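You operate a simulated robot arm through the tools that you are given. There is no shell and no other tool. Be economical: measure what you need, move in short steps, check, and stop when the job is done.

You are at the controls of a simulated robot arm. One attempt, no reset.

Task
Wind the insect screen down, then open the desk side window sash on its WIDE stay and leave it so.
Fine: first move the thermometer along the sill, out of the sash's way; leave the vent as it is.

Only the result counts: the job must be done as asked and must still hold three seconds after the hand-in. Knocking over, shifting, dropping, spilling or breaking anything else fails it.

Robot
A 6-joint arm with a two-finger parallel gripper, fixed in place. Base frame: the origin is at the foot of the arm, x ahead of it, y to its left, z up; the work surface is at about z = 0.835. Units: m, degrees, N and s.
With the tool pointing down near the work surface it reaches from about 0.1 to 0.84 m from the base axis. Its first joint turns from -115.0 to 115.0 degrees. Payload 4.2 kg.
Tool frame: the origin (TCP) lies between the finger pads and is the grasp point; the fingertips stand 0.023 m ahead of it; z points along the fingers, y is the line along which they close. Largest opening 0.094 m; finger width 0.038, thickness 0.01; the body of the gripper, 0.054 by 0.096 m, starts 0.039 m behind the TCP.
Orientation is that of the tool frame in the base frame, as [roll, pitch, yaw] about the fixed x, y, z axes, in that order (R = Rz(yaw) Ry(pitch) Rx(roll)). With the fingers straight down and closing along the base's y, the tool's x points along the base's -x, its y along +y and its z along -z.

Tools
- The arm moves only by the tool arm_command. Its argument "increments" is a list of rows, each an object (a shift or turn left out is 0, a gripper value left out holds the last) with "linear": the shift along the tool's x, y, z in m, a list of three; "angular": the turn, a rotation vector about the tool's x, y, z in degrees, a list of three. In form: [{"linear": [dx, dy, dz], "angular": [ax, ay, az]}, ...]. A call has 1 to 20 rows; each row shifts and turns the commanded pose from where the row before left it, along the tool's axes as they then stand. "claw" is the opening in per cent of the stroke, from 0 (shut) to 100 (fully open), set as the call begins (left out, the last holds). Rows are played at 5 a second. More than 0.05 m and 8.6 degrees between two rows, or a gripper value outside its range, and nothing of the call is played. A pose out of reach is approached as far as the arm can. The call stops where the force on the tool passes 90 N (or 10 N more than at its start, if that is more) or the arm is blocked; 0.2 s more then pass. The fingers move at their own pace (about 0.108 m/s each) and stop on an object; they squeeze with about 32 N. The grip force told is the motor's: it shows also when the fingers shut on nothing. Time passes only in rows, and 0.2 s behind the last, so rows that do not move let the fingers close. The reply holds the time, the measured pose of the TCP, the force on the tool along the base axes, the opening and the grip force, in the units named above and with some noise.
- Cameras (640 x 400 px; columns grow to the right, rows downward): "scene" is fixed at [0.0412, 0.5026, 1.8024]; the picture's right is [-0.51, -0.86, 0.00], its down [-0.54, 0.33, -0.77] and it looks along [0.66, -0.40, -0.63] (base axes); focal length 310 px, centre (320, 200). "wrist" rides on the gripper at [0.086, 0.016, -0.075] in the tool frame; the picture's right is [-0.18, 0.98, 0.00], its down [-0.58, -0.11, -0.81] and it looks along [-0.79, -0.15, 0.59] (tool axes); focal length 243 px, centre (320, 200). There is no depth. A picture from a camera that has moved, and an enlarged one, comes with that camera's place and axes in the base frame and with its lens. The place of the scene camera against the robot may be out by one fixed shift of up to 0.012 m in any direction.
- camera(camera): a new picture of that camera. It takes no simulated time.
- lift_body(by): slides the trunk up (or, below 0, down) by that many m; the arm rides with it, the base frame stays. It gives what a move gives, with no picture.
- close_up(camera, box): a new picture of the part [left, top, right, bottom] of that camera's present view, enlarged. It takes no simulated time.
- sign_off(): hands the job in; it is judged then, once.

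Go step by step. Nothing tells you positions but the pictures and the camera data: compare them with the known pose of the tool, close in by small moves and look again before you grip or let go. The budget is 120 turns and 64 pictures, counting those below and the enlarged ones. Unless the task says otherwise, let go and move clear before handing in, and close with one line.

The tools are called after ">>>" by a JSON object that holds its "fn" and its "kwargs". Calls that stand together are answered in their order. arm_command: Moves the arm, as the interface text tells. Its arguments: {"type":"object","properties":{"increments":{"type":"array"},"claw":{"type":"number"}},"required":["increments"]} The other tools are called the same way: lift_body (by) slides the trunk up or down; camera (camera) takes a picture; close_up (camera, box) takes an enlarged picture of a part of a camera's view; sign_off () hands the job in.

At the start:

```text
clock: 0.0
eef_pos: [0.4556, 0.0695, 1.5091]
tool_rot: [-179.9, 0.0, 180.0]
force: [-0.3, -0.2, 0.1]
opening: 0.094
grip_force: 0.0
trunk travel left (down, up): [-0.894, 0.096]
```

scene: 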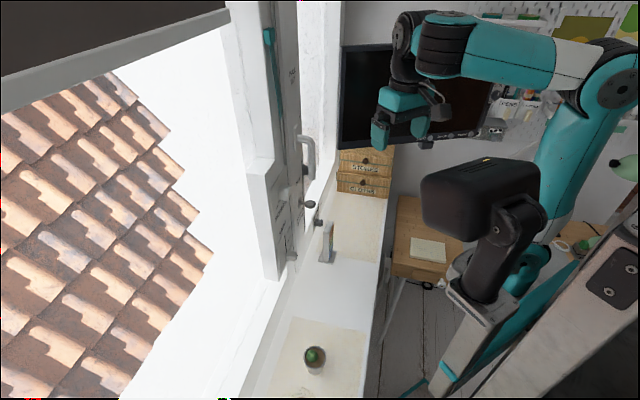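
wrist: 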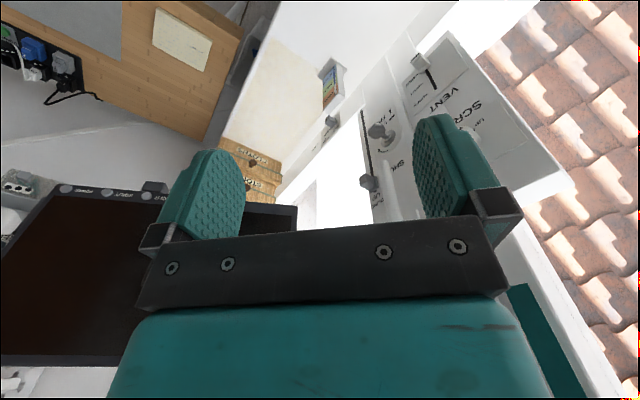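

I see a window frame with control labels (VENT, SCREEN...), a thermometer on the sill and a sash with a handle. I'll look closer before moving.

>>> {"fn": "close_up", "kwargs": {"camera": "scene", "box": [220, 120, 400, 300]}}

>>> {"fn": "close_up", "kwargs": {"camera": "wrist", "box": [300, 30, 580, 210]}}

>>> {"fn": "close_up", "kwargs": {"camera": "scene", "box": [180, 0, 360, 130]}}

```text
2.22 times, centred on (310, 210) of scene
camera zoom: at [0.0412, 0.5026, 1.8024], right [-0.51, -0.86, 0.0], down [-0.54, 0.33, -0.77], along [0.66, -0.4, -0.63], focal length 689 px, centre (342, 178)
```

zoom: 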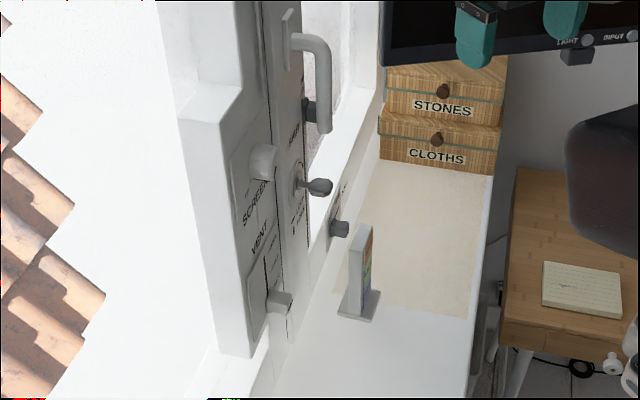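

```text
2.22 times, centred on (440, 120) of wrist
camera zoom: at [0.3693, 0.0873, 1.5845], right [0.18, 0.98, 0.0], down [0.58, -0.11, 0.81], along [0.79, -0.15, -0.59], focal length 539 px, centre (53, 378)
```

zoom: 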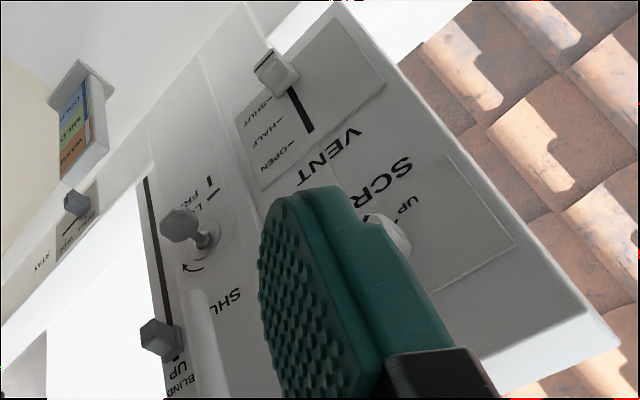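

```text
3.08 times, centred on (270, 65) of scene
camera zoom: at [0.0412, 0.5026, 1.8024], right [-0.51, -0.86, 0.0], down [-0.54, 0.33, -0.77], along [0.66, -0.4, -0.63], focal length 954 px, centre (474, 615)
```

zoom: 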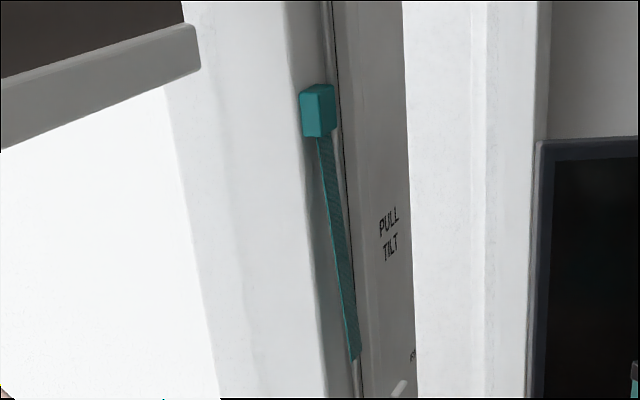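

The window lies diagonally: its plane runs roughly along (0.68,-0.73), with the outward normal about (0.73,0.68). The controls sit near x 0.62–0.83 at heights 0.93–1.32. I'll yaw the tool to face it for a better look.

>>> {"fn": "arm_command", "kwargs": {"increments": [{"angular": [0, 0, -7.5]}, {"angular": [0, 0, -7.5]}, {"angular": [0, 0, -7.5]}, {"angular": [0, 0, -7.5]}, {"angular": [0, 0, -7.5]}, {"angular": [0, 0, -7.5]}]}}

>>> {"fn": "camera", "kwargs": {"camera": "wrist"}}

```text
clock: 1.4
eef_pos: [0.455, 0.07, 1.5107]
tool_rot: [-180.0, 0.0, -134.8]
force: [0.1, 0.2, -0.7]
opening: 0.0941
grip_force: 0.0
trunk travel left (down, up): [-0.894, 0.096]
```

```text
58 pictures are left
camera wrist: at [0.3838, 0.0215, 1.5845], right [-0.57, 0.82, 0.0], down [0.49, 0.33, 0.81], along [0.66, 0.46, -0.59], focal length 243 px, centre (320, 200)
```

wrist: 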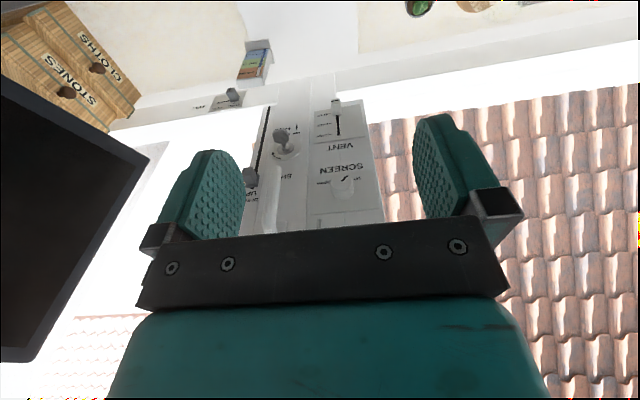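

Now the controls face the camera; enlarging.

>>> {"fn": "close_up", "kwargs": {"camera": "wrist", "box": [240, 90, 400, 220]}}

>>> {"fn": "close_up", "kwargs": {"camera": "wrist", "box": [180, 30, 300, 120]}}

```text
3.08 times, centred on (320, 155) of wrist
camera zoom: at [0.3838, 0.0215, 1.5845], right [-0.57, 0.82, 0.0], down [0.49, 0.33, 0.81], along [0.66, 0.46, -0.59], focal length 746 px, centre (320, 338)
```

zoom: 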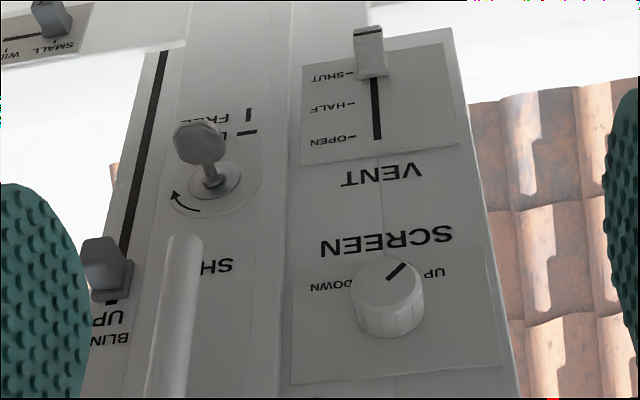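

```text
4.44 times, centred on (240, 75) of wrist
camera zoom: at [0.3838, 0.0215, 1.5845], right [-0.57, 0.82, 0.0], down [0.49, 0.33, 0.81], along [0.66, 0.46, -0.59], focal length 1078 px, centre (676, 756)
```

zoom: 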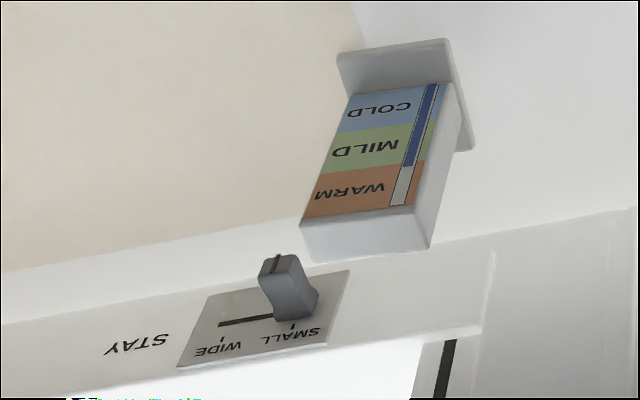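

Controls read: SCREEN is a rotary knob (now UP), STAY is a slider (now SMALL), the lock lever and handle are on the sash stile, and the blind is up. The thermometer is near (0.70,0.057) with its top at about z 1.05. I'll lower the trunk and approach the thermometer from above.

>>> {"fn": "lift_body", "kwargs": {"by": -0.33}}

>>> {"fn": "camera", "kwargs": {"camera": "wrist"}}

>>> {"fn": "camera", "kwargs": {"camera": "scene"}}

```text
clock: 4.7
eef_pos: [0.4555, 0.0693, 1.1792]
tool_rot: [179.9, 0.0, -135.0]
force: [-0.6, 0.0, 1.1]
opening: 0.0941
grip_force: 0.1
trunk travel left (down, up): [-0.564, 0.426]
```

```text
55 pictures are left
camera wrist: at [0.3836, 0.0215, 1.2545], right [-0.56, 0.83, 0.0], down [0.49, 0.33, 0.81], along [0.67, 0.46, -0.59], focal length 243 px, centre (320, 200)
```

wrist: 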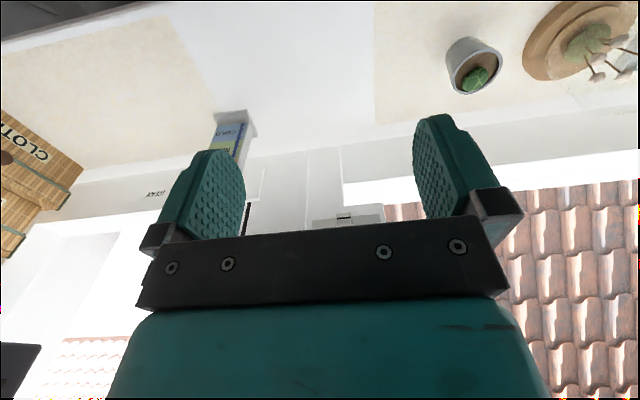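

```text
54 pictures are left
```

scene: 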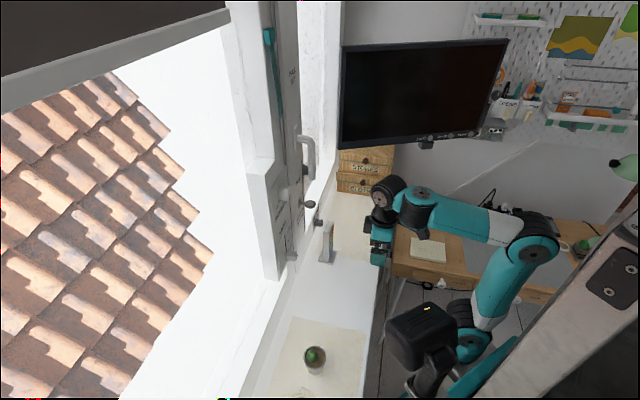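

Thermometer: top about (0.702,0.057,1.052), sill about z 0.875. I'll tilt the tool 30° so the wrist stays clear of the handle, then move in front of the thermometer and look.

>>> {"fn": "arm_command", "kwargs": {"increments": [{"angular": [0, -7.5, 0]}, {"angular": [0, -7.5, 0]}, {"angular": [0, -7.5, 0]}, {"angular": [0, -7.5, 0]}, {"linear": [-0.0173, -0.0457, 0.01]}, {"linear": [-0.0173, -0.0457, 0.01]}, {"linear": [-0.0173, -0.0457, 0.01]}, {"linear": [-0.0173, -0.0457, 0.01]}, {}]}}

>>> {"fn": "camera", "kwargs": {"camera": "wrist"}}

>>> {"fn": "close_up", "kwargs": {"camera": "scene", "box": [260, 150, 440, 280]}}

```text
clock: 6.7
eef_pos: [0.6725, 0.0104, 1.1809]
tool_rot: [-179.1, 26.4, -134.6]
force: [-0.3, 0.3, 0.1]
opening: 0.094
grip_force: 0.1
out of reach, approached as far as the arm can: row 1, 3, 4
trunk travel left (down, up): [-0.564, 0.426]
```

```text
53 pictures are left
camera wrist: at [0.5819, -0.0541, 1.2094], right [-0.58, 0.81, 0.07], down [0.18, 0.05, 0.98], along [0.8, 0.58, -0.17], focal length 243 px, centre (320, 200)
```

wrist: 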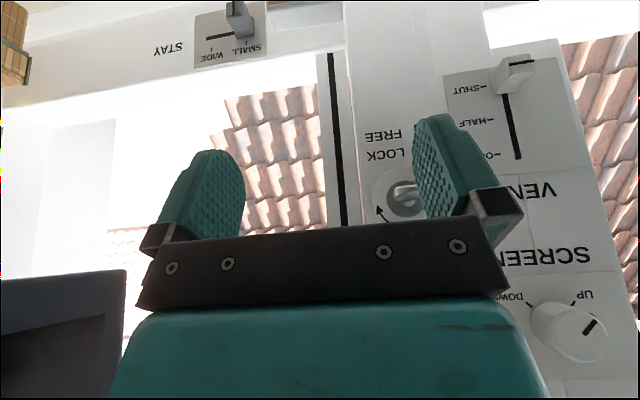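

```text
3.08 times, centred on (350, 215) of scene
camera zoom: at [0.0412, 0.5026, 1.8024], right [-0.51, -0.86, 0.0], down [-0.54, 0.33, -0.77], along [0.66, -0.4, -0.63], focal length 954 px, centre (228, 154)
```

zoom: 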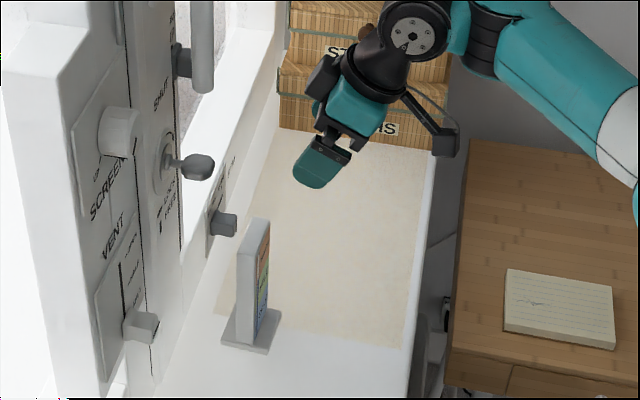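

The fingers are 5 cm short of the thermometer in n and above it. I'll move over it with fingertips still above its top, then look.

>>> {"fn": "arm_command", "kwargs": {"increments": [{"linear": [-0.004, 0.0038, 0.032]}, {"linear": [-0.004, 0.0038, 0.032]}, {"linear": [-0.004, 0.0038, 0.031]}, {}]}}

>>> {"fn": "camera", "kwargs": {"camera": "wrist"}}

>>> {"fn": "close_up", "kwargs": {"camera": "scene", "box": [260, 150, 440, 280]}}

```text
clock: 7.7
eef_pos: [0.702, 0.0537, 1.1031]
tool_rot: [-179.0, 26.5, -134.6]
force: [0.1, 0.5, 0.1]
opening: 0.0937
grip_force: 0.1
trunk travel left (down, up): [-0.564, 0.426]
```

```text
51 pictures are left
camera wrist: at [0.6127, -0.0104, 1.1304], right [-0.58, 0.81, 0.07], down [0.18, 0.05, 0.98], along [0.8, 0.58, -0.17], focal length 243 px, centre (320, 200)
```

wrist: 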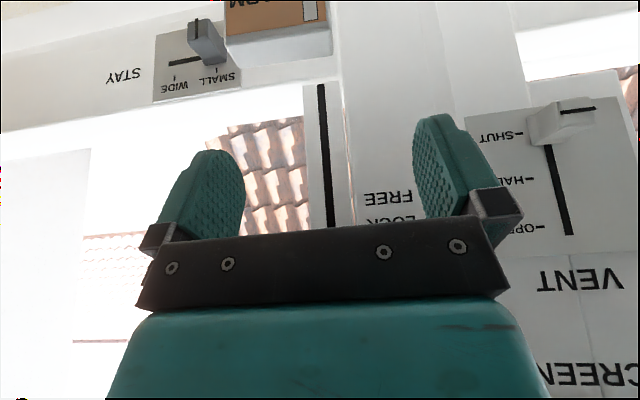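

```text
3.08 times, centred on (350, 215) of scene
camera zoom: at [0.0412, 0.5026, 1.8024], right [-0.51, -0.86, 0.0], down [-0.54, 0.33, -0.77], along [0.66, -0.4, -0.63], focal length 954 px, centre (228, 154)
```

zoom: 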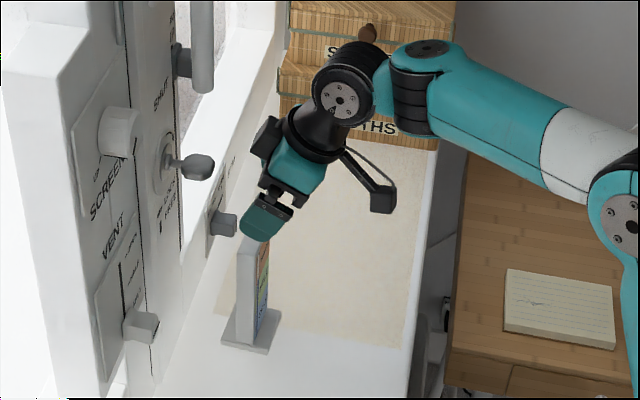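

The board appears about 2 cm further along +u and about 1.5 cm nearer the window than the fingers. I'll correct that, drop a little and check.

>>> {"fn": "arm_command", "kwargs": {"increments": [{"linear": [-0.0125, -0.017, 0.0062]}, {"linear": [0.0085, 0, 0.018]}, {}]}}

>>> {"fn": "camera", "kwargs": {"camera": "wrist"}}

>>> {"fn": "close_up", "kwargs": {"camera": "scene", "box": [290, 180, 380, 270]}}

```text
clock: 8.4
eef_pos: [0.7254, 0.0522, 1.0811]
tool_rot: [-179.1, 26.5, -134.6]
force: [0.3, 0.0, -0.1]
opening: 0.0938
grip_force: 0.0
trunk travel left (down, up): [-0.564, 0.426]
```

```text
49 pictures are left
camera wrist: at [0.6354, -0.0134, 1.1098], right [-0.58, 0.81, 0.07], down [0.18, 0.05, 0.98], along [0.8, 0.58, -0.17], focal length 243 px, centre (320, 200)
```

wrist: 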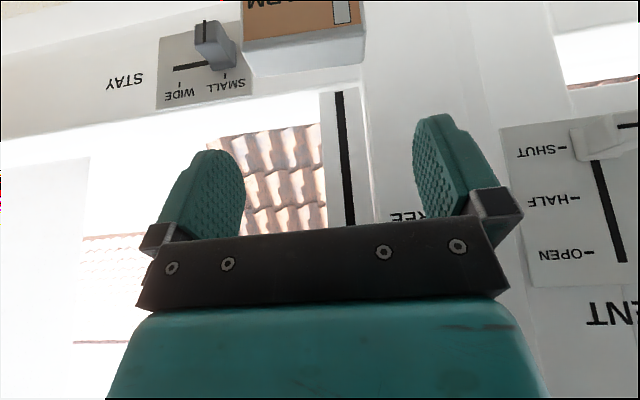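

```text
4.44 times, centred on (335, 225) of scene
camera zoom: at [0.0412, 0.5026, 1.8024], right [-0.51, -0.86, 0.0], down [-0.54, 0.33, -0.77], along [0.66, -0.4, -0.63], focal length 1377 px, centre (253, 89)
```

zoom: 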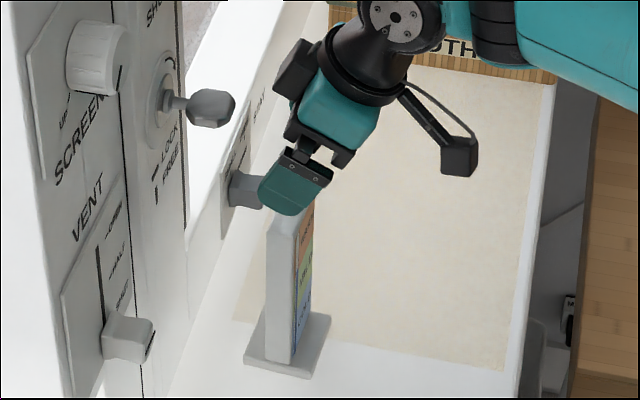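

The board is now nearly centred between the fingers, top about z 1.015. I'll descend in small steps.

>>> {"fn": "arm_command", "kwargs": {"increments": [{"linear": [0.0089, -0.004, 0.0179]}, {"linear": [0.0089, 0, 0.0179]}, {"linear": [0.0045, 0, 0.009]}, {}]}}

>>> {"fn": "close_up", "kwargs": {"camera": "scene", "box": [290, 180, 380, 270]}}

>>> {"fn": "camera", "kwargs": {"camera": "wrist"}}

```text
clock: 9.4
eef_pos: [0.7283, 0.0476, 1.0318]
tool_rot: [-179.1, 26.4, -134.6]
force: [-1.1, -0.7, 1.3]
opening: 0.0941
grip_force: 0.0
trunk travel left (down, up): [-0.564, 0.426]
```

```text
4.44 times, centred on (335, 225) of scene
camera zoom: at [0.0412, 0.5026, 1.8024], right [-0.51, -0.86, 0.0], down [-0.54, 0.33, -0.77], along [0.66, -0.4, -0.63], focal length 1377 px, centre (253, 89)
```

zoom: 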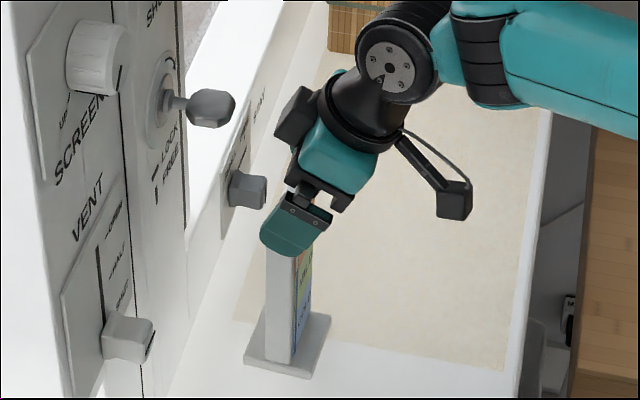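

```text
46 pictures are left
camera wrist: at [0.6383, -0.0168, 1.0603], right [-0.58, 0.81, 0.07], down [0.18, 0.05, 0.98], along [0.8, 0.58, -0.17], focal length 243 px, centre (320, 200)
```

wrist: 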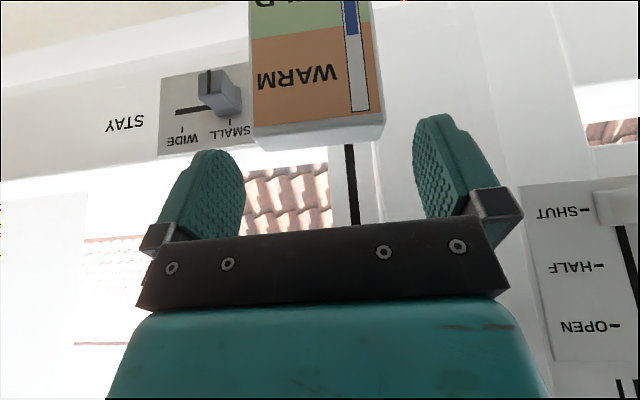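

The board sits centred between the fingers. I'll descend 3 cm and close.

>>> {"fn": "arm_command", "kwargs": {"increments": [{"linear": [0.0067, 0, 0.0134]}, {"linear": [0.0067, 0, 0.0134]}, {}]}}

>>> {"fn": "arm_command", "kwargs": {"increments": [{}, {}, {}, {}], "claw": 40}}

>>> {"fn": "close_up", "kwargs": {"camera": "scene", "box": [290, 180, 380, 270]}}

```text
clock: 10.2
eef_pos: [0.728, 0.0478, 1.0021]
tool_rot: [-179.1, 26.6, -134.6]
force: [0.3, -1.1, 0.8]
opening: 0.0936
grip_force: 0.0
trunk travel left (down, up): [-0.564, 0.426]
```

```text
clock: 11.2
eef_pos: [0.728, 0.0475, 1.0016]
tool_rot: [-179.2, 26.4, -134.6]
force: [-0.5, 1.0, 0.3]
opening: 0.069
grip_force: 31.7
trunk travel left (down, up): [-0.564, 0.426]
```

```text
4.44 times, centred on (335, 225) of scene
camera zoom: at [0.0412, 0.5026, 1.8024], right [-0.51, -0.86, 0.0], down [-0.54, 0.33, -0.77], along [0.66, -0.4, -0.63], focal length 1377 px, centre (253, 89)
```

zoom: 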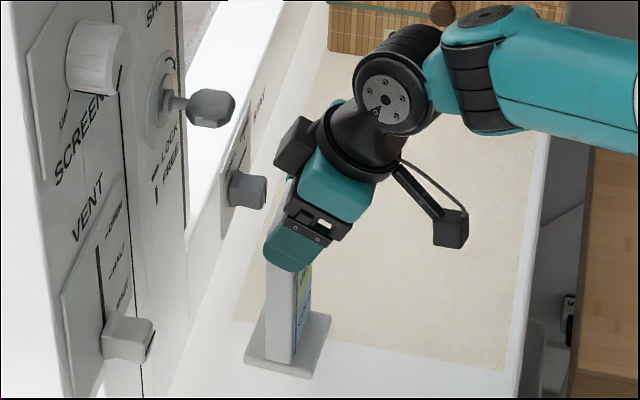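

Held (0.069 wide). I'll lift 2 cm and carry it 0.26 m along the sill away from the sash (−u).

>>> {"fn": "arm_command", "kwargs": {"increments": [{"linear": [-0.0045, 0, -0.009]}, {"linear": [-0.0045, 0, -0.009]}, {}, {"linear": [0, 0.03, 0]}, {"linear": [0, 0.04, 0]}, {"linear": [0, 0.04, 0]}, {"linear": [0, 0.04, 0]}, {"linear": [0, 0.04, 0]}, {"linear": [0, 0.04, 0]}, {"linear": [0, 0.03, 0]}, {}]}}

>>> {"fn": "camera", "kwargs": {"camera": "scene"}}

```text
clock: 13.7
eef_pos: [0.5436, 0.23, 1.0189]
tool_rot: [-179.1, 26.5, -134.7]
force: [-0.4, -0.9, -2.5]
opening: 0.0687
grip_force: 32.0
trunk travel left (down, up): [-0.564, 0.426]
```

```text
44 pictures are left
```

scene: 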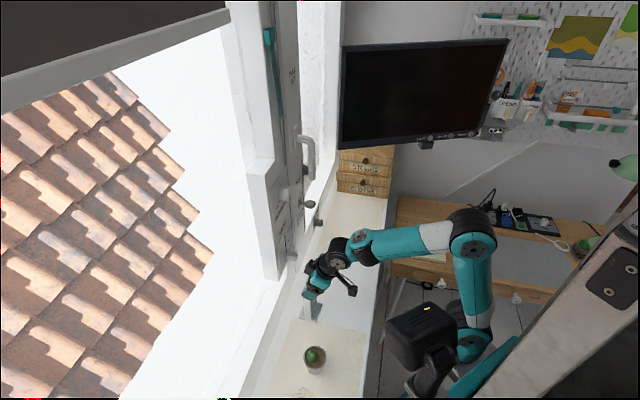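

It's carried clear. Lowering it back onto the sill.

>>> {"fn": "arm_command", "kwargs": {"increments": [{"linear": [0.0036, 0, 0.0072]}, {"linear": [0.0036, 0, 0.0072]}, {"linear": [0.0005, 0, 0.001]}, {}]}}

>>> {"fn": "close_up", "kwargs": {"camera": "scene", "box": [240, 220, 400, 380]}}

```text
clock: 14.7
eef_pos: [0.5438, 0.2321, 1.0033]
tool_rot: [-179.1, 26.6, -134.6]
force: [-0.4, -1.1, 8.7]
opening: 0.0683
grip_force: 32.2
trunk travel left (down, up): [-0.564, 0.426]
```

```text
2.50 times, centred on (320, 300) of scene
camera zoom: at [0.0412, 0.5026, 1.8024], right [-0.51, -0.86, 0.0], down [-0.54, 0.33, -0.77], along [0.66, -0.4, -0.63], focal length 775 px, centre (320, -50)
```

zoom: 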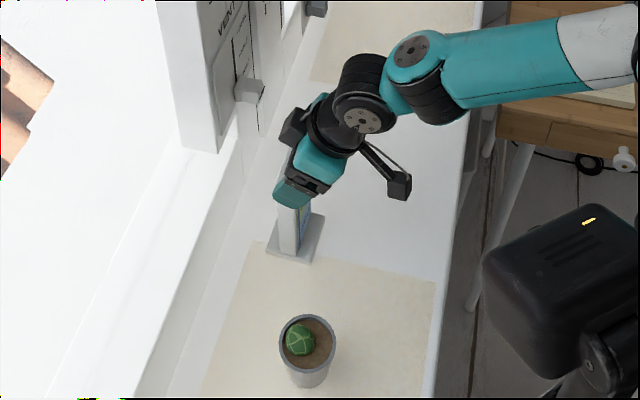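

Contact is felt (about 9 N). Releasing and retracting along the tool axis.

>>> {"fn": "arm_command", "kwargs": {"increments": [{}, {}, {}], "claw": 100}}

>>> {"fn": "arm_command", "kwargs": {"increments": [{"linear": [0, 0, -0.02]}, {"linear": [0, 0, -0.04]}, {"linear": [0, 0, -0.04]}, {"linear": [0, 0, -0.04]}, {}]}}

>>> {"fn": "camera", "kwargs": {"camera": "wrist"}}

>>> {"fn": "close_up", "kwargs": {"camera": "scene", "box": [240, 220, 400, 380]}}

```text
clock: 15.4
eef_pos: [0.545, 0.2323, 1.0013]
tool_rot: [-179.2, 26.6, -134.6]
force: [0.4, -0.2, 0.5]
opening: 0.094
grip_force: 0.0
trunk travel left (down, up): [-0.564, 0.426]
```

```text
clock: 16.6
eef_pos: [0.4997, 0.1883, 1.1263]
tool_rot: [-179.1, 26.5, -134.5]
force: [0.8, -1.3, -0.3]
opening: 0.0942
grip_force: 0.1
trunk travel left (down, up): [-0.564, 0.426]
```

```text
42 pictures are left
camera wrist: at [0.4097, 0.1243, 1.1544], right [-0.58, 0.81, 0.07], down [0.18, 0.05, 0.98], along [0.79, 0.58, -0.17], focal length 243 px, centre (320, 200)
```

wrist: 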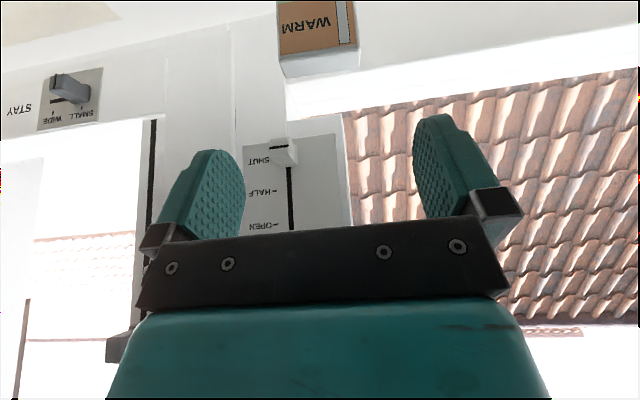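

```text
2.50 times, centred on (320, 300) of scene
camera zoom: at [0.0412, 0.5026, 1.8024], right [-0.51, -0.86, 0.0], down [-0.54, 0.33, -0.77], along [0.66, -0.4, -0.63], focal length 775 px, centre (320, -50)
```

zoom: 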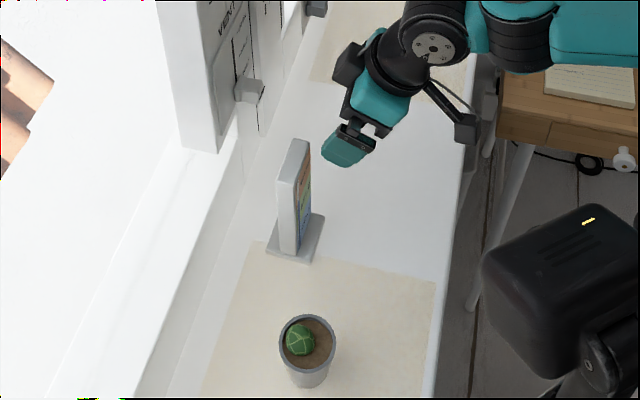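

The thermometer stands safely at its new place. Next is the STAY slider, knob near u≈0.587, z≈0.913. I'll move along the front of the window and look closer.

>>> {"fn": "arm_command", "kwargs": {"increments": [{"linear": [0, -0.045, 0]}, {"linear": [0, -0.045, 0]}, {"linear": [0, -0.045, 0]}, {"linear": [0, -0.045, 0]}, {"linear": [0, -0.045, 0]}, {"linear": [0, -0.045, 0]}, {"linear": [0, -0.045, 0]}, {"linear": [0, -0.045, 0]}, {}, {"linear": [0.0178, 0, 0.0358]}, {"linear": [0.0178, 0, 0.0358]}, {}], "claw": 65}}

>>> {"fn": "camera", "kwargs": {"camera": "wrist"}}

```text
clock: 19.2
eef_pos: [0.7545, -0.065, 1.0511]
tool_rot: [-179.2, 26.5, -134.6]
force: [0.1, -0.7, 0.2]
opening: 0.0611
grip_force: 0.1
trunk travel left (down, up): [-0.564, 0.426]
```

```text
40 pictures are left
camera wrist: at [0.6645, -0.1297, 1.0784], right [-0.58, 0.81, 0.07], down [0.18, 0.05, 0.98], along [0.8, 0.58, -0.17], focal length 243 px, centre (320, 200)
```

wrist: 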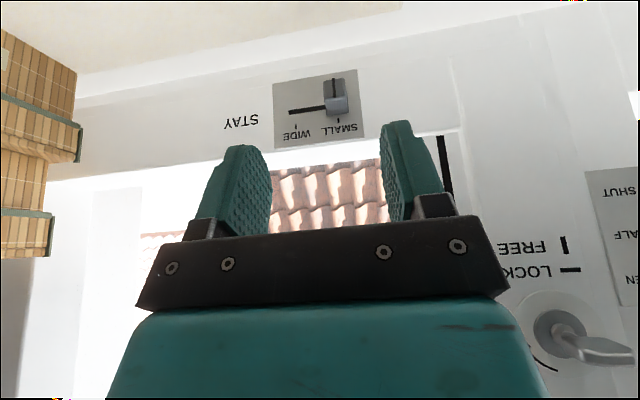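

The STAY knob lies about (0.843,0.028,0.917), centred with the gripper. I'll approach along the tool axis, stopping short to check.

>>> {"fn": "arm_command", "kwargs": {"increments": [{"linear": [-0.0255, 0.0025, 0]}, {"linear": [-0.0255, 0.0025, 0]}, {"linear": [0, 0, 0.04]}, {"linear": [0, 0, 0.04]}, {"linear": [0, 0, 0.04]}, {}]}}

>>> {"fn": "camera", "kwargs": {"camera": "wrist"}}

>>> {"fn": "close_up", "kwargs": {"camera": "scene", "box": [290, 160, 380, 250]}}

```text
clock: 20.6
eef_pos: [0.8233, 0.0055, 0.9681]
tool_rot: [-179.1, 26.5, -134.6]
force: [0.9, -0.5, -0.8]
opening: 0.0612
grip_force: 0.0
trunk travel left (down, up): [-0.564, 0.426]
```

```text
39 pictures are left
camera wrist: at [0.7331, -0.0584, 0.9953], right [-0.58, 0.81, 0.07], down [0.18, 0.05, 0.98], along [0.79, 0.58, -0.17], focal length 243 px, centre (320, 200)
```

wrist: 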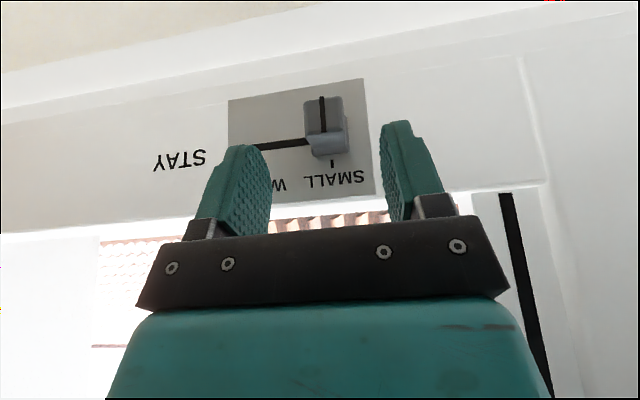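

```text
4.44 times, centred on (335, 205) of scene
camera zoom: at [0.0412, 0.5026, 1.8024], right [-0.51, -0.86, 0.0], down [-0.54, 0.33, -0.77], along [0.66, -0.4, -0.63], focal length 1377 px, centre (253, 178)
```

zoom: 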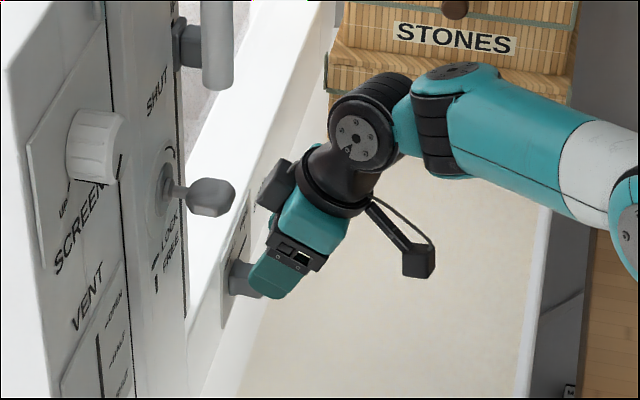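

Well aligned. Final 5 cm, then close on the knob.

>>> {"fn": "arm_command", "kwargs": {"increments": [{"linear": [-0.0015, 0, 0.026]}, {"linear": [-0.0015, 0, 0.026]}, {}]}}

>>> {"fn": "arm_command", "kwargs": {"increments": [{}, {}, {}], "claw": 10}}

>>> {"fn": "camera", "kwargs": {"camera": "wrist"}}

```text
clock: 21.4
eef_pos: [0.84, 0.0193, 0.9238]
tool_rot: [-179.1, 26.3, -134.9]
force: [-38.3, -39.8, 20.4]
opening: 0.0605
grip_force: 0.1
trunk travel left (down, up): [-0.564, 0.426]
```

```text
clock: 22.2
eef_pos: [0.8378, 0.0211, 0.9215]
tool_rot: [-179.6, 25.9, -134.9]
force: [-53.9, -36.6, 8.2]
opening: 0.0253
grip_force: 45.3
trunk travel left (down, up): [-0.564, 0.426]
```

```text
37 pictures are left
camera wrist: at [0.7487, -0.043, 0.9512], right [-0.58, 0.81, 0.07], down [0.19, 0.05, 0.98], along [0.79, 0.58, -0.18], focal length 243 px, centre (320, 200)
```

wrist: 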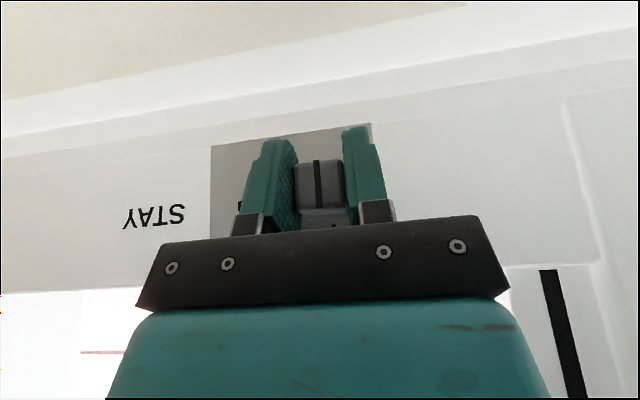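

The knob is gripped but the tips press on the rail. I'll ease back 8 mm, then slide toward WIDE (+u).

>>> {"fn": "arm_command", "kwargs": {"increments": [{"linear": [0.0072, 0, -0.0036]}, {}]}}

>>> {"fn": "arm_command", "kwargs": {"increments": [{"linear": [0, -0.01, 0]}, {"linear": [0, -0.01, 0]}, {"linear": [0, -0.01, 0]}, {"linear": [0, -0.008, 0]}, {}]}}

>>> {"fn": "camera", "kwargs": {"camera": "wrist"}}

```text
clock: 22.9
eef_pos: [0.8373, 0.0204, 0.9217]
tool_rot: [-179.2, 26.7, -134.3]
force: [6.6, 3.6, -12.2]
opening: 0.0251
grip_force: 45.1
trunk travel left (down, up): [-0.564, 0.426]
```

```text
clock: 24.1
eef_pos: [0.864, -0.0067, 0.9224]
tool_rot: [-179.1, 26.5, -134.5]
force: [19.0, 19.2, -8.0]
opening: 0.0251
grip_force: 45.7
trunk travel left (down, up): [-0.564, 0.426]
```

```text
36 pictures are left
camera wrist: at [0.7737, -0.0709, 0.9498], right [-0.58, 0.81, 0.07], down [0.18, 0.05, 0.98], along [0.79, 0.58, -0.17], focal length 243 px, centre (320, 200)
```

wrist: 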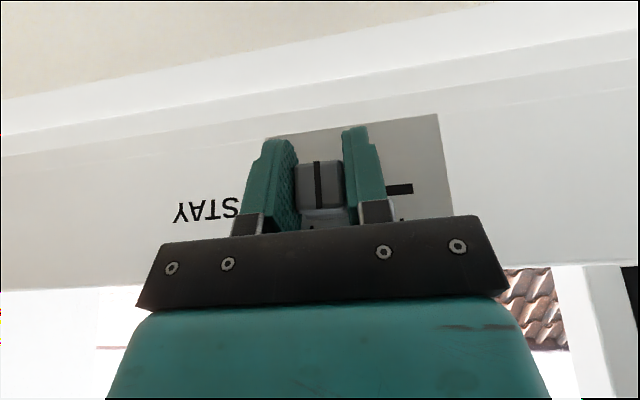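

Moved 38 mm. I'll push a few mm more to feel for the end stop.

>>> {"fn": "arm_command", "kwargs": {"increments": [{"linear": [0, -0.004, 0]}, {"linear": [0, -0.003, 0]}, {}]}}

>>> {"fn": "close_up", "kwargs": {"camera": "wrist", "box": [200, 100, 480, 260]}}

```text
clock: 24.9
eef_pos: [0.8681, -0.0118, 0.9224]
tool_rot: [-179.0, 26.5, -134.5]
force: [25.1, 23.6, -4.2]
opening: 0.0253
grip_force: 44.8
trunk travel left (down, up): [-0.564, 0.426]
```

```text
2.29 times, centred on (340, 180) of wrist
camera zoom: at [0.7788, -0.0762, 0.9496], right [-0.58, 0.81, 0.07], down [0.18, 0.05, 0.98], along [0.79, 0.58, -0.17], focal length 555 px, centre (274, 246)
```

zoom: 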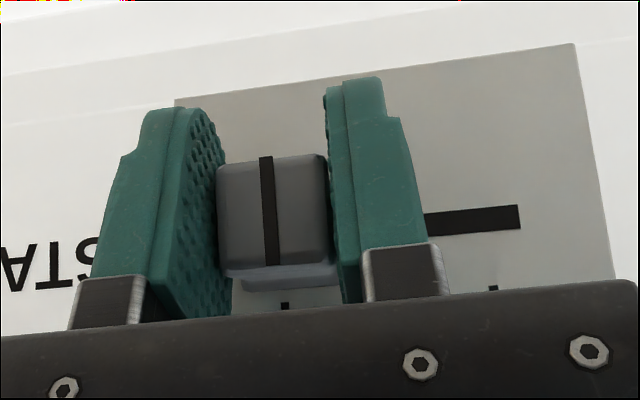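

By comparison with the SMALL tick offset in the earlier view, the knob is still about 4–5 mm short of WIDE. I'll go on.

>>> {"fn": "arm_command", "kwargs": {"increments": [{"linear": [0.002, -0.003, 0]}, {"linear": [0, -0.003, 0]}, {}]}}

>>> {"fn": "close_up", "kwargs": {"camera": "wrist", "box": [200, 100, 480, 260]}}

```text
clock: 25.6
eef_pos: [0.8711, -0.0149, 0.9219]
tool_rot: [-179.1, 26.6, -134.3]
force: [13.9, 31.3, 0.2]
opening: 0.025
grip_force: 45.3
trunk travel left (down, up): [-0.564, 0.426]
```

```text
2.29 times, centred on (340, 180) of wrist
camera zoom: at [0.7814, -0.08, 0.9499], right [-0.58, 0.81, 0.07], down [0.18, 0.05, 0.98], along [0.79, 0.59, -0.17], focal length 555 px, centre (274, 246)
```

zoom: 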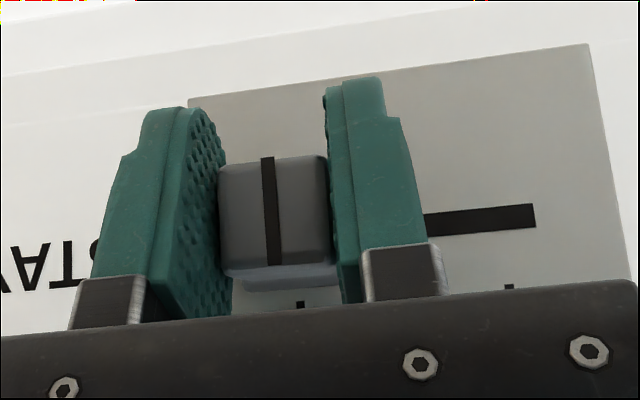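

A u-reaction of about −12 N shows the end stop, and the offset matches the tick. Releasing and backing off along the tool axis.

>>> {"fn": "arm_command", "kwargs": {"increments": [{"linear": [0, 0.002, 0]}, {}, {}, {}], "claw": 65}}

>>> {"fn": "arm_command", "kwargs": {"increments": [{"linear": [0, 0, -0.02]}, {"linear": [0, 0, -0.04]}, {"linear": [0, 0, -0.04]}, {"linear": [0.01, 0, -0.04]}, {"linear": [0.01, 0.02, -0.04]}, {}]}}

>>> {"fn": "camera", "kwargs": {"camera": "wrist"}}

```text
clock: 26.6
eef_pos: [0.8693, -0.017, 0.9217]
tool_rot: [-179.1, 26.5, -134.7]
force: [-1.1, -0.3, -0.5]
opening: 0.0607
grip_force: 0.1
trunk travel left (down, up): [-0.564, 0.426]
```

```text
clock: 28.1
eef_pos: [0.7798, -0.0713, 1.0725]
tool_rot: [-179.2, 26.5, -134.5]
force: [0.7, 0.7, 0.3]
opening: 0.0611
grip_force: 0.0
trunk travel left (down, up): [-0.564, 0.426]
```

```text
33 pictures are left
camera wrist: at [0.6904, -0.1362, 1.1007], right [-0.58, 0.81, 0.07], down [0.18, 0.05, 0.98], along [0.8, 0.58, -0.17], focal length 243 px, centre (320, 200)
```

wrist: 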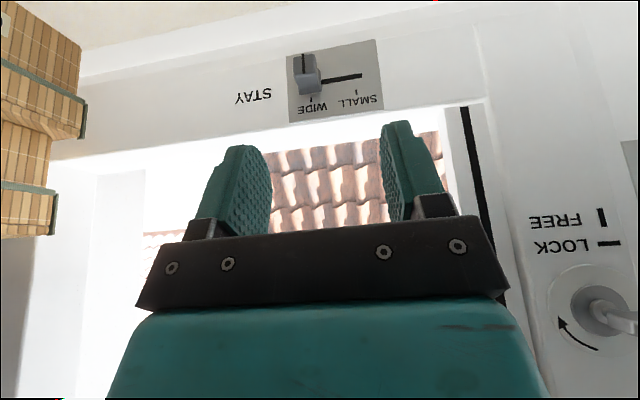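

STAY reads WIDE. Next the screen knob (about (0.623,0.254,1.315)): back off, move in front of it and raise the trunk.

>>> {"fn": "arm_command", "kwargs": {"increments": [{"linear": [0.03, 0, -0.015]}, {"linear": [0.03, 0, -0.015]}, {"linear": [0.03, 0, -0.015]}, {"linear": [0, 0.0428, 0]}, {"linear": [0, 0.0428, 0]}, {"linear": [0, 0.0428, 0]}, {"linear": [0, 0.0428, 0]}, {"linear": [0, 0.0428, 0]}, {"linear": [0, 0.0428, 0]}, {"linear": [0, 0.0428, 0]}, {"linear": [0, 0.0428, 0]}, {}]}}

>>> {"fn": "lift_body", "kwargs": {"by": 0.22}}

>>> {"fn": "arm_command", "kwargs": {"increments": [{"angular": [0, -8, 0]}, {"angular": [0, -8, 0]}, {"angular": [0, -8, 0]}, {"angular": [0, -8, 0]}, {"angular": [0, -8, 0]}, {"angular": [0, -8, 0]}, {"angular": [0, -8, 0]}, {"angular": [0, -4, 0]}, {}]}}

>>> {"fn": "camera", "kwargs": {"camera": "wrist"}}

>>> {"fn": "camera", "kwargs": {"camera": "scene"}}

```text
clock: 30.6
eef_pos: [0.4713, 0.1002, 1.0679]
tool_rot: [-179.1, 26.4, -134.8]
force: [-0.2, -0.1, 0.4]
opening: 0.0609
grip_force: 0.1
trunk travel left (down, up): [-0.564, 0.426]
```

```text
clock: 33.0
eef_pos: [0.4723, 0.1006, 1.2887]
tool_rot: [-179.1, 26.5, -134.6]
force: [0.4, -0.4, -0.2]
opening: 0.0611
grip_force: 0.0
trunk travel left (down, up): [-0.784, 0.206]
```

```text
clock: 35.0
eef_pos: [0.5388, 0.1482, 1.3221]
tool_rot: [-167.3, 86.5, -122.4]
force: [0.0, 0.4, -0.6]
opening: 0.0612
grip_force: 0.0
out of reach, approached as far as the arm can: row 1, 2, 3, 5, 6, 7, 8
trunk travel left (down, up): [-0.784, 0.206]
```

```text
32 pictures are left
camera wrist: at [0.4718, 0.1035, 1.2395], right [-0.69, 0.7, 0.17], down [-0.47, -0.61, 0.63], along [0.55, 0.35, 0.76], focal length 243 px, centre (320, 200)
```

wrist: 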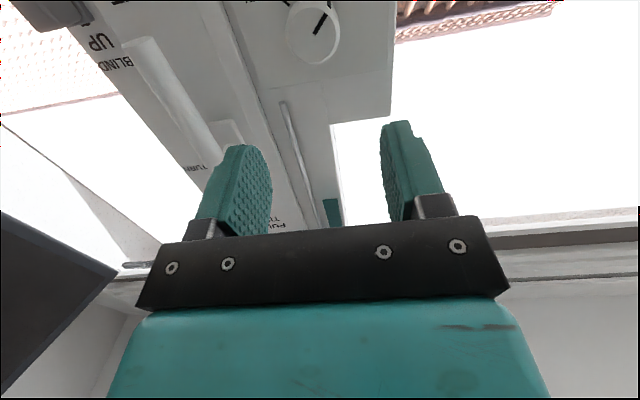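

```text
31 pictures are left
```

scene: 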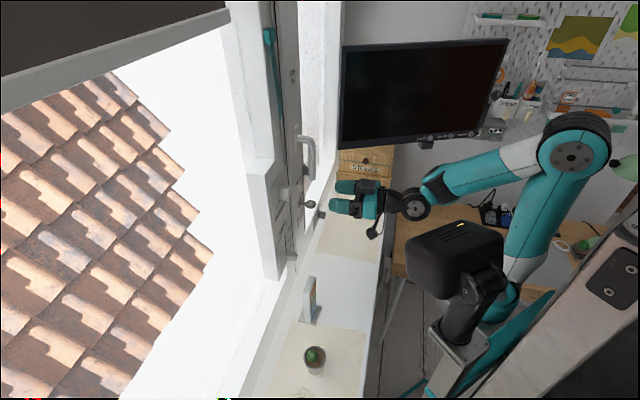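

The tool is now nearly horizontal, facing the window normal. I'll enlarge the screen knob.

>>> {"fn": "close_up", "kwargs": {"camera": "wrist", "box": [200, 0, 440, 150]}}

>>> {"fn": "close_up", "kwargs": {"camera": "scene", "box": [240, 130, 360, 230]}}

```text
2.67 times, centred on (320, 75) of wrist
camera zoom: at [0.4718, 0.1035, 1.2395], right [-0.69, 0.7, 0.17], down [-0.47, -0.61, 0.63], along [0.55, 0.35, 0.76], focal length 647 px, centre (320, 533)
```

zoom: 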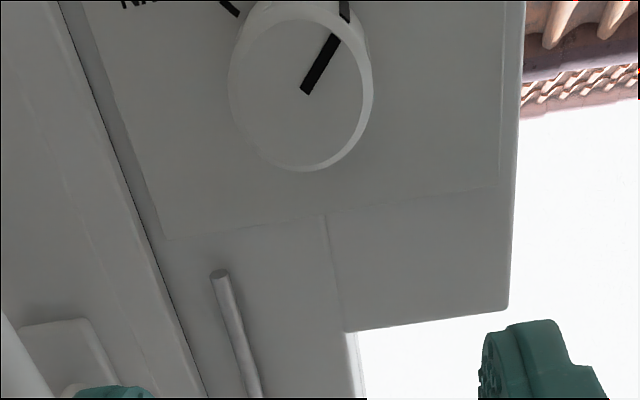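

```text
4.00 times, centred on (300, 180) of scene
camera zoom: at [0.0412, 0.5026, 1.8024], right [-0.51, -0.86, 0.0], down [-0.54, 0.33, -0.77], along [0.66, -0.4, -0.63], focal length 1240 px, centre (400, 280)
```

zoom: 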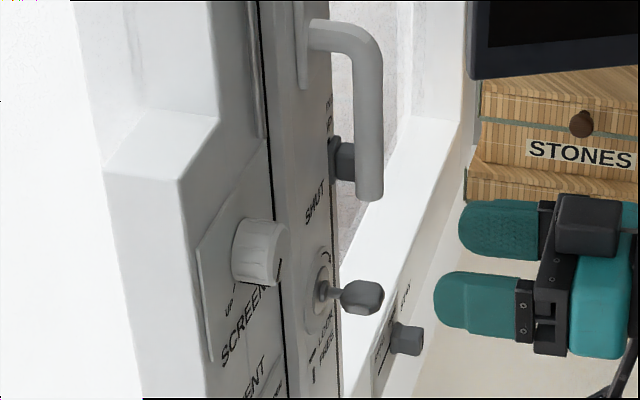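

The pointer is at about 7 o'clock (UP), with DOWN's tick at about 4:30; knob face centre ≈ (0.634,0.240,1.299). I'll level the tool and approach to half distance.

>>> {"fn": "arm_command", "kwargs": {"increments": [{"angular": [0, -3.4, 0]}, {"linear": [0.022, -0.003, 0]}, {"linear": [0, 0, 0.035]}, {"linear": [0, 0, 0.035]}, {}]}}

>>> {"fn": "camera", "kwargs": {"camera": "wrist"}}

>>> {"fn": "close_up", "kwargs": {"camera": "scene", "box": [240, 130, 360, 230]}}

```text
clock: 36.2
eef_pos: [0.6017, 0.2061, 1.3064]
tool_rot: [-95.8, 89.2, -50.8]
force: [0.0, -1.0, -0.4]
opening: 0.0612
grip_force: 0.0
out of reach, approached as far as the arm can: row 1, 2
trunk travel left (down, up): [-0.784, 0.206]
```

```text
28 pictures are left
camera wrist: at [0.5392, 0.1639, 1.2197], right [-0.7, 0.7, 0.17], down [-0.5, -0.64, 0.58], along [0.52, 0.32, 0.79], focal length 243 px, centre (320, 200)
```

wrist: 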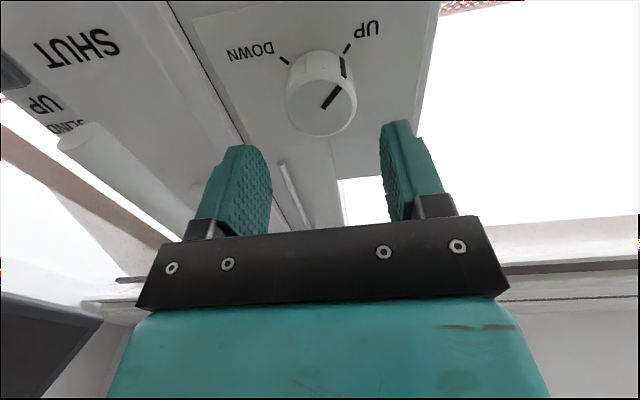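

```text
4.00 times, centred on (300, 180) of scene
camera zoom: at [0.0412, 0.5026, 1.8024], right [-0.51, -0.86, 0.0], down [-0.54, 0.33, -0.77], along [0.66, -0.4, -0.63], focal length 1240 px, centre (400, 280)
```

zoom: 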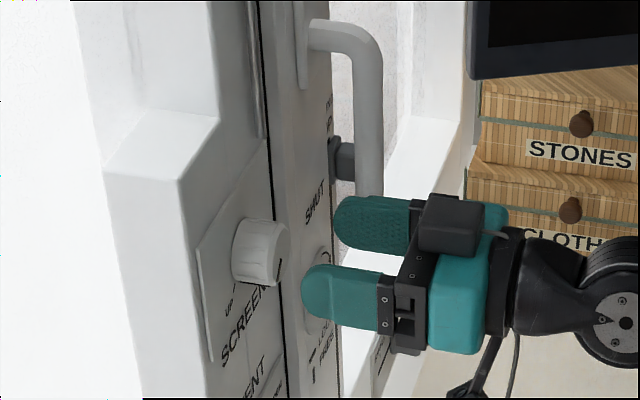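

Knob face centre is 12 mm below and 4 mm beside the TCP axis. I'll align and advance.

>>> {"fn": "arm_command", "kwargs": {"increments": [{"linear": [0.0125, 0.0035, 0]}, {"linear": [0, 0, 0.022]}, {"linear": [0, 0, 0.02]}, {}]}}

>>> {"fn": "camera", "kwargs": {"camera": "wrist"}}

```text
clock: 37.2
eef_pos: [0.6299, 0.2361, 1.2938]
tool_rot: [-97.5, 89.2, -52.4]
force: [-0.2, 0.8, -0.2]
opening: 0.0611
grip_force: 0.1
trunk travel left (down, up): [-0.784, 0.206]
```

```text
26 pictures are left
camera wrist: at [0.5664, 0.1953, 1.2077], right [-0.7, 0.7, 0.17], down [-0.5, -0.64, 0.58], along [0.52, 0.32, 0.79], focal length 243 px, centre (320, 200)
```

wrist: 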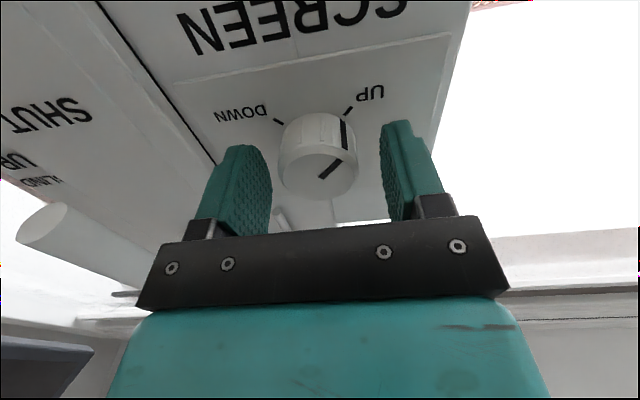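

Knob is between the pads. Closing and testing a clockwise turn (usual 7:30→4:30 over the top).

>>> {"fn": "arm_command", "kwargs": {"increments": [{}, {}, {}], "claw": 15}}

>>> {"fn": "arm_command", "kwargs": {"increments": [{"angular": [0, 0, 8]}, {"angular": [0, 0, 8]}, {"angular": [0, 0, 8]}, {}]}}

>>> {"fn": "camera", "kwargs": {"camera": "wrist"}}

```text
clock: 38.0
eef_pos: [0.6304, 0.2351, 1.2946]
tool_rot: [-95.2, 89.2, -50.3]
force: [12.9, -6.4, 0.6]
opening: 0.0416
grip_force: 44.4
trunk travel left (down, up): [-0.784, 0.206]
```

```text
clock: 39.0
eef_pos: [0.6295, 0.2364, 1.294]
tool_rot: [90.1, 66.6, 135.4]
force: [13.1, 6.6, 4.5]
opening: 0.0413
grip_force: 45.0
trunk travel left (down, up): [-0.784, 0.206]
```

```text
25 pictures are left
camera wrist: at [0.5419, 0.2198, 1.2219], right [-0.59, 0.59, 0.56], down [-0.34, -0.8, 0.49], along [0.74, 0.1, 0.67], focal length 243 px, centre (320, 200)
```

wrist: 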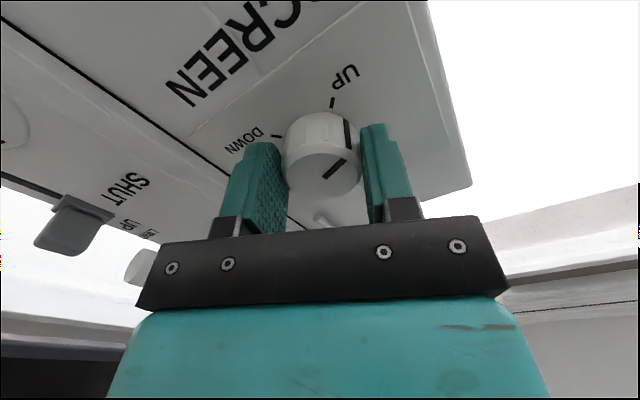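

The knob turns with the hand clockwise. Continuing to 90° total and checking.

>>> {"fn": "arm_command", "kwargs": {"increments": [{"angular": [0, 0, 8.25]}, {"angular": [0, 0, 8.25]}, {"angular": [0, 0, 8.25]}, {"angular": [0, 0, 8.25]}, {"angular": [0, 0, 8.25]}, {"angular": [0, 0, 8.25]}, {"angular": [0, 0, 8.25]}, {"angular": [0, 0, 8.25]}, {}]}}

>>> {"fn": "camera", "kwargs": {"camera": "scene"}}

```text
clock: 41.0
eef_pos: [0.6286, 0.2362, 1.2996]
tool_rot: [89.4, 0.7, 134.8]
force: [-4.8, 14.5, 36.8]
opening: 0.0414
grip_force: 45.2
trunk travel left (down, up): [-0.784, 0.206]
```

```text
24 pictures are left
```

scene: 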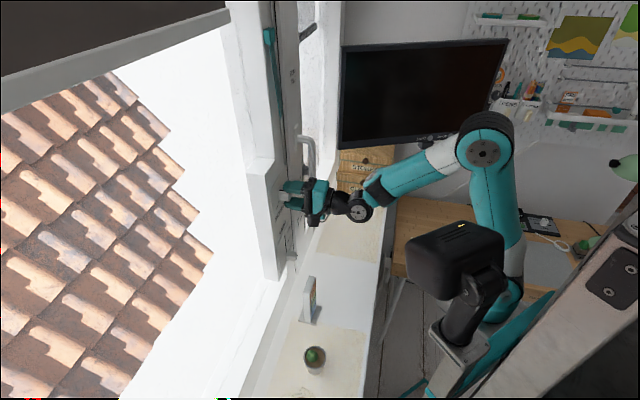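

A dark bar has begun to descend by the desk-side sash: the screen is winding down. I'll relieve the sideways force and go on turning.

>>> {"fn": "arm_command", "kwargs": {"increments": [{"linear": [0, 0.005, 0]}, {"angular": [0, 0, 8.25]}, {"angular": [0, 0, 8.25]}, {"angular": [0, 0, 8.25]}, {"angular": [0, 0, 8.25]}, {"angular": [0, 0, 8.25]}, {"angular": [0, 0, 8.25]}, {}]}}

```text
clock: 42.8
eef_pos: [0.6289, 0.2346, 1.3016]
tool_rot: [89.9, -48.8, 134.9]
force: [7.7, 4.1, 22.4]
opening: 0.041
grip_force: 44.8
trunk travel left (down, up): [-0.784, 0.206]
```

Fine so far (about 140°). Continuing with a small relief.

>>> {"fn": "arm_command", "kwargs": {"increments": [{"linear": [0.0023, 0.002, 0]}, {"angular": [0, 0, 8]}, {"angular": [0, 0, 8]}, {"angular": [0, 0, 8]}, {"angular": [0, 0, 8]}, {"angular": [0, 0, 8]}, {}]}}

>>> {"fn": "camera", "kwargs": {"camera": "wrist"}}

```text
clock: 44.4
eef_pos: [0.6314, 0.2353, 1.3016]
tool_rot: [101.7, -88.9, 123.0]
force: [21.6, -7.8, 1.3]
opening: 0.0411
grip_force: 45.2
trunk travel left (down, up): [-0.784, 0.206]
```

```text
23 pictures are left
camera wrist: at [0.5884, 0.1736, 1.3891], right [0.69, -0.7, -0.16], down [-0.64, -0.5, -0.58], along [0.32, 0.51, -0.8], focal length 243 px, centre (320, 200)
```

wrist: 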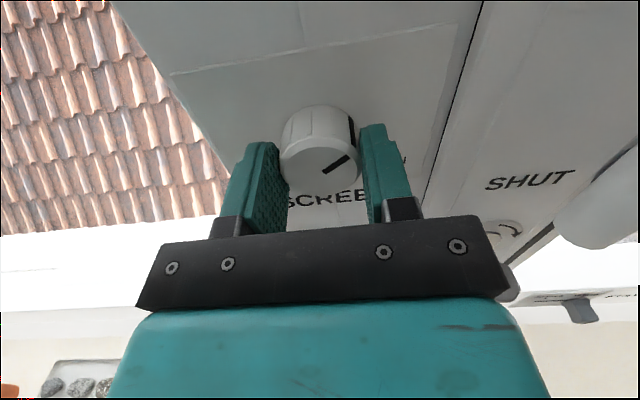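

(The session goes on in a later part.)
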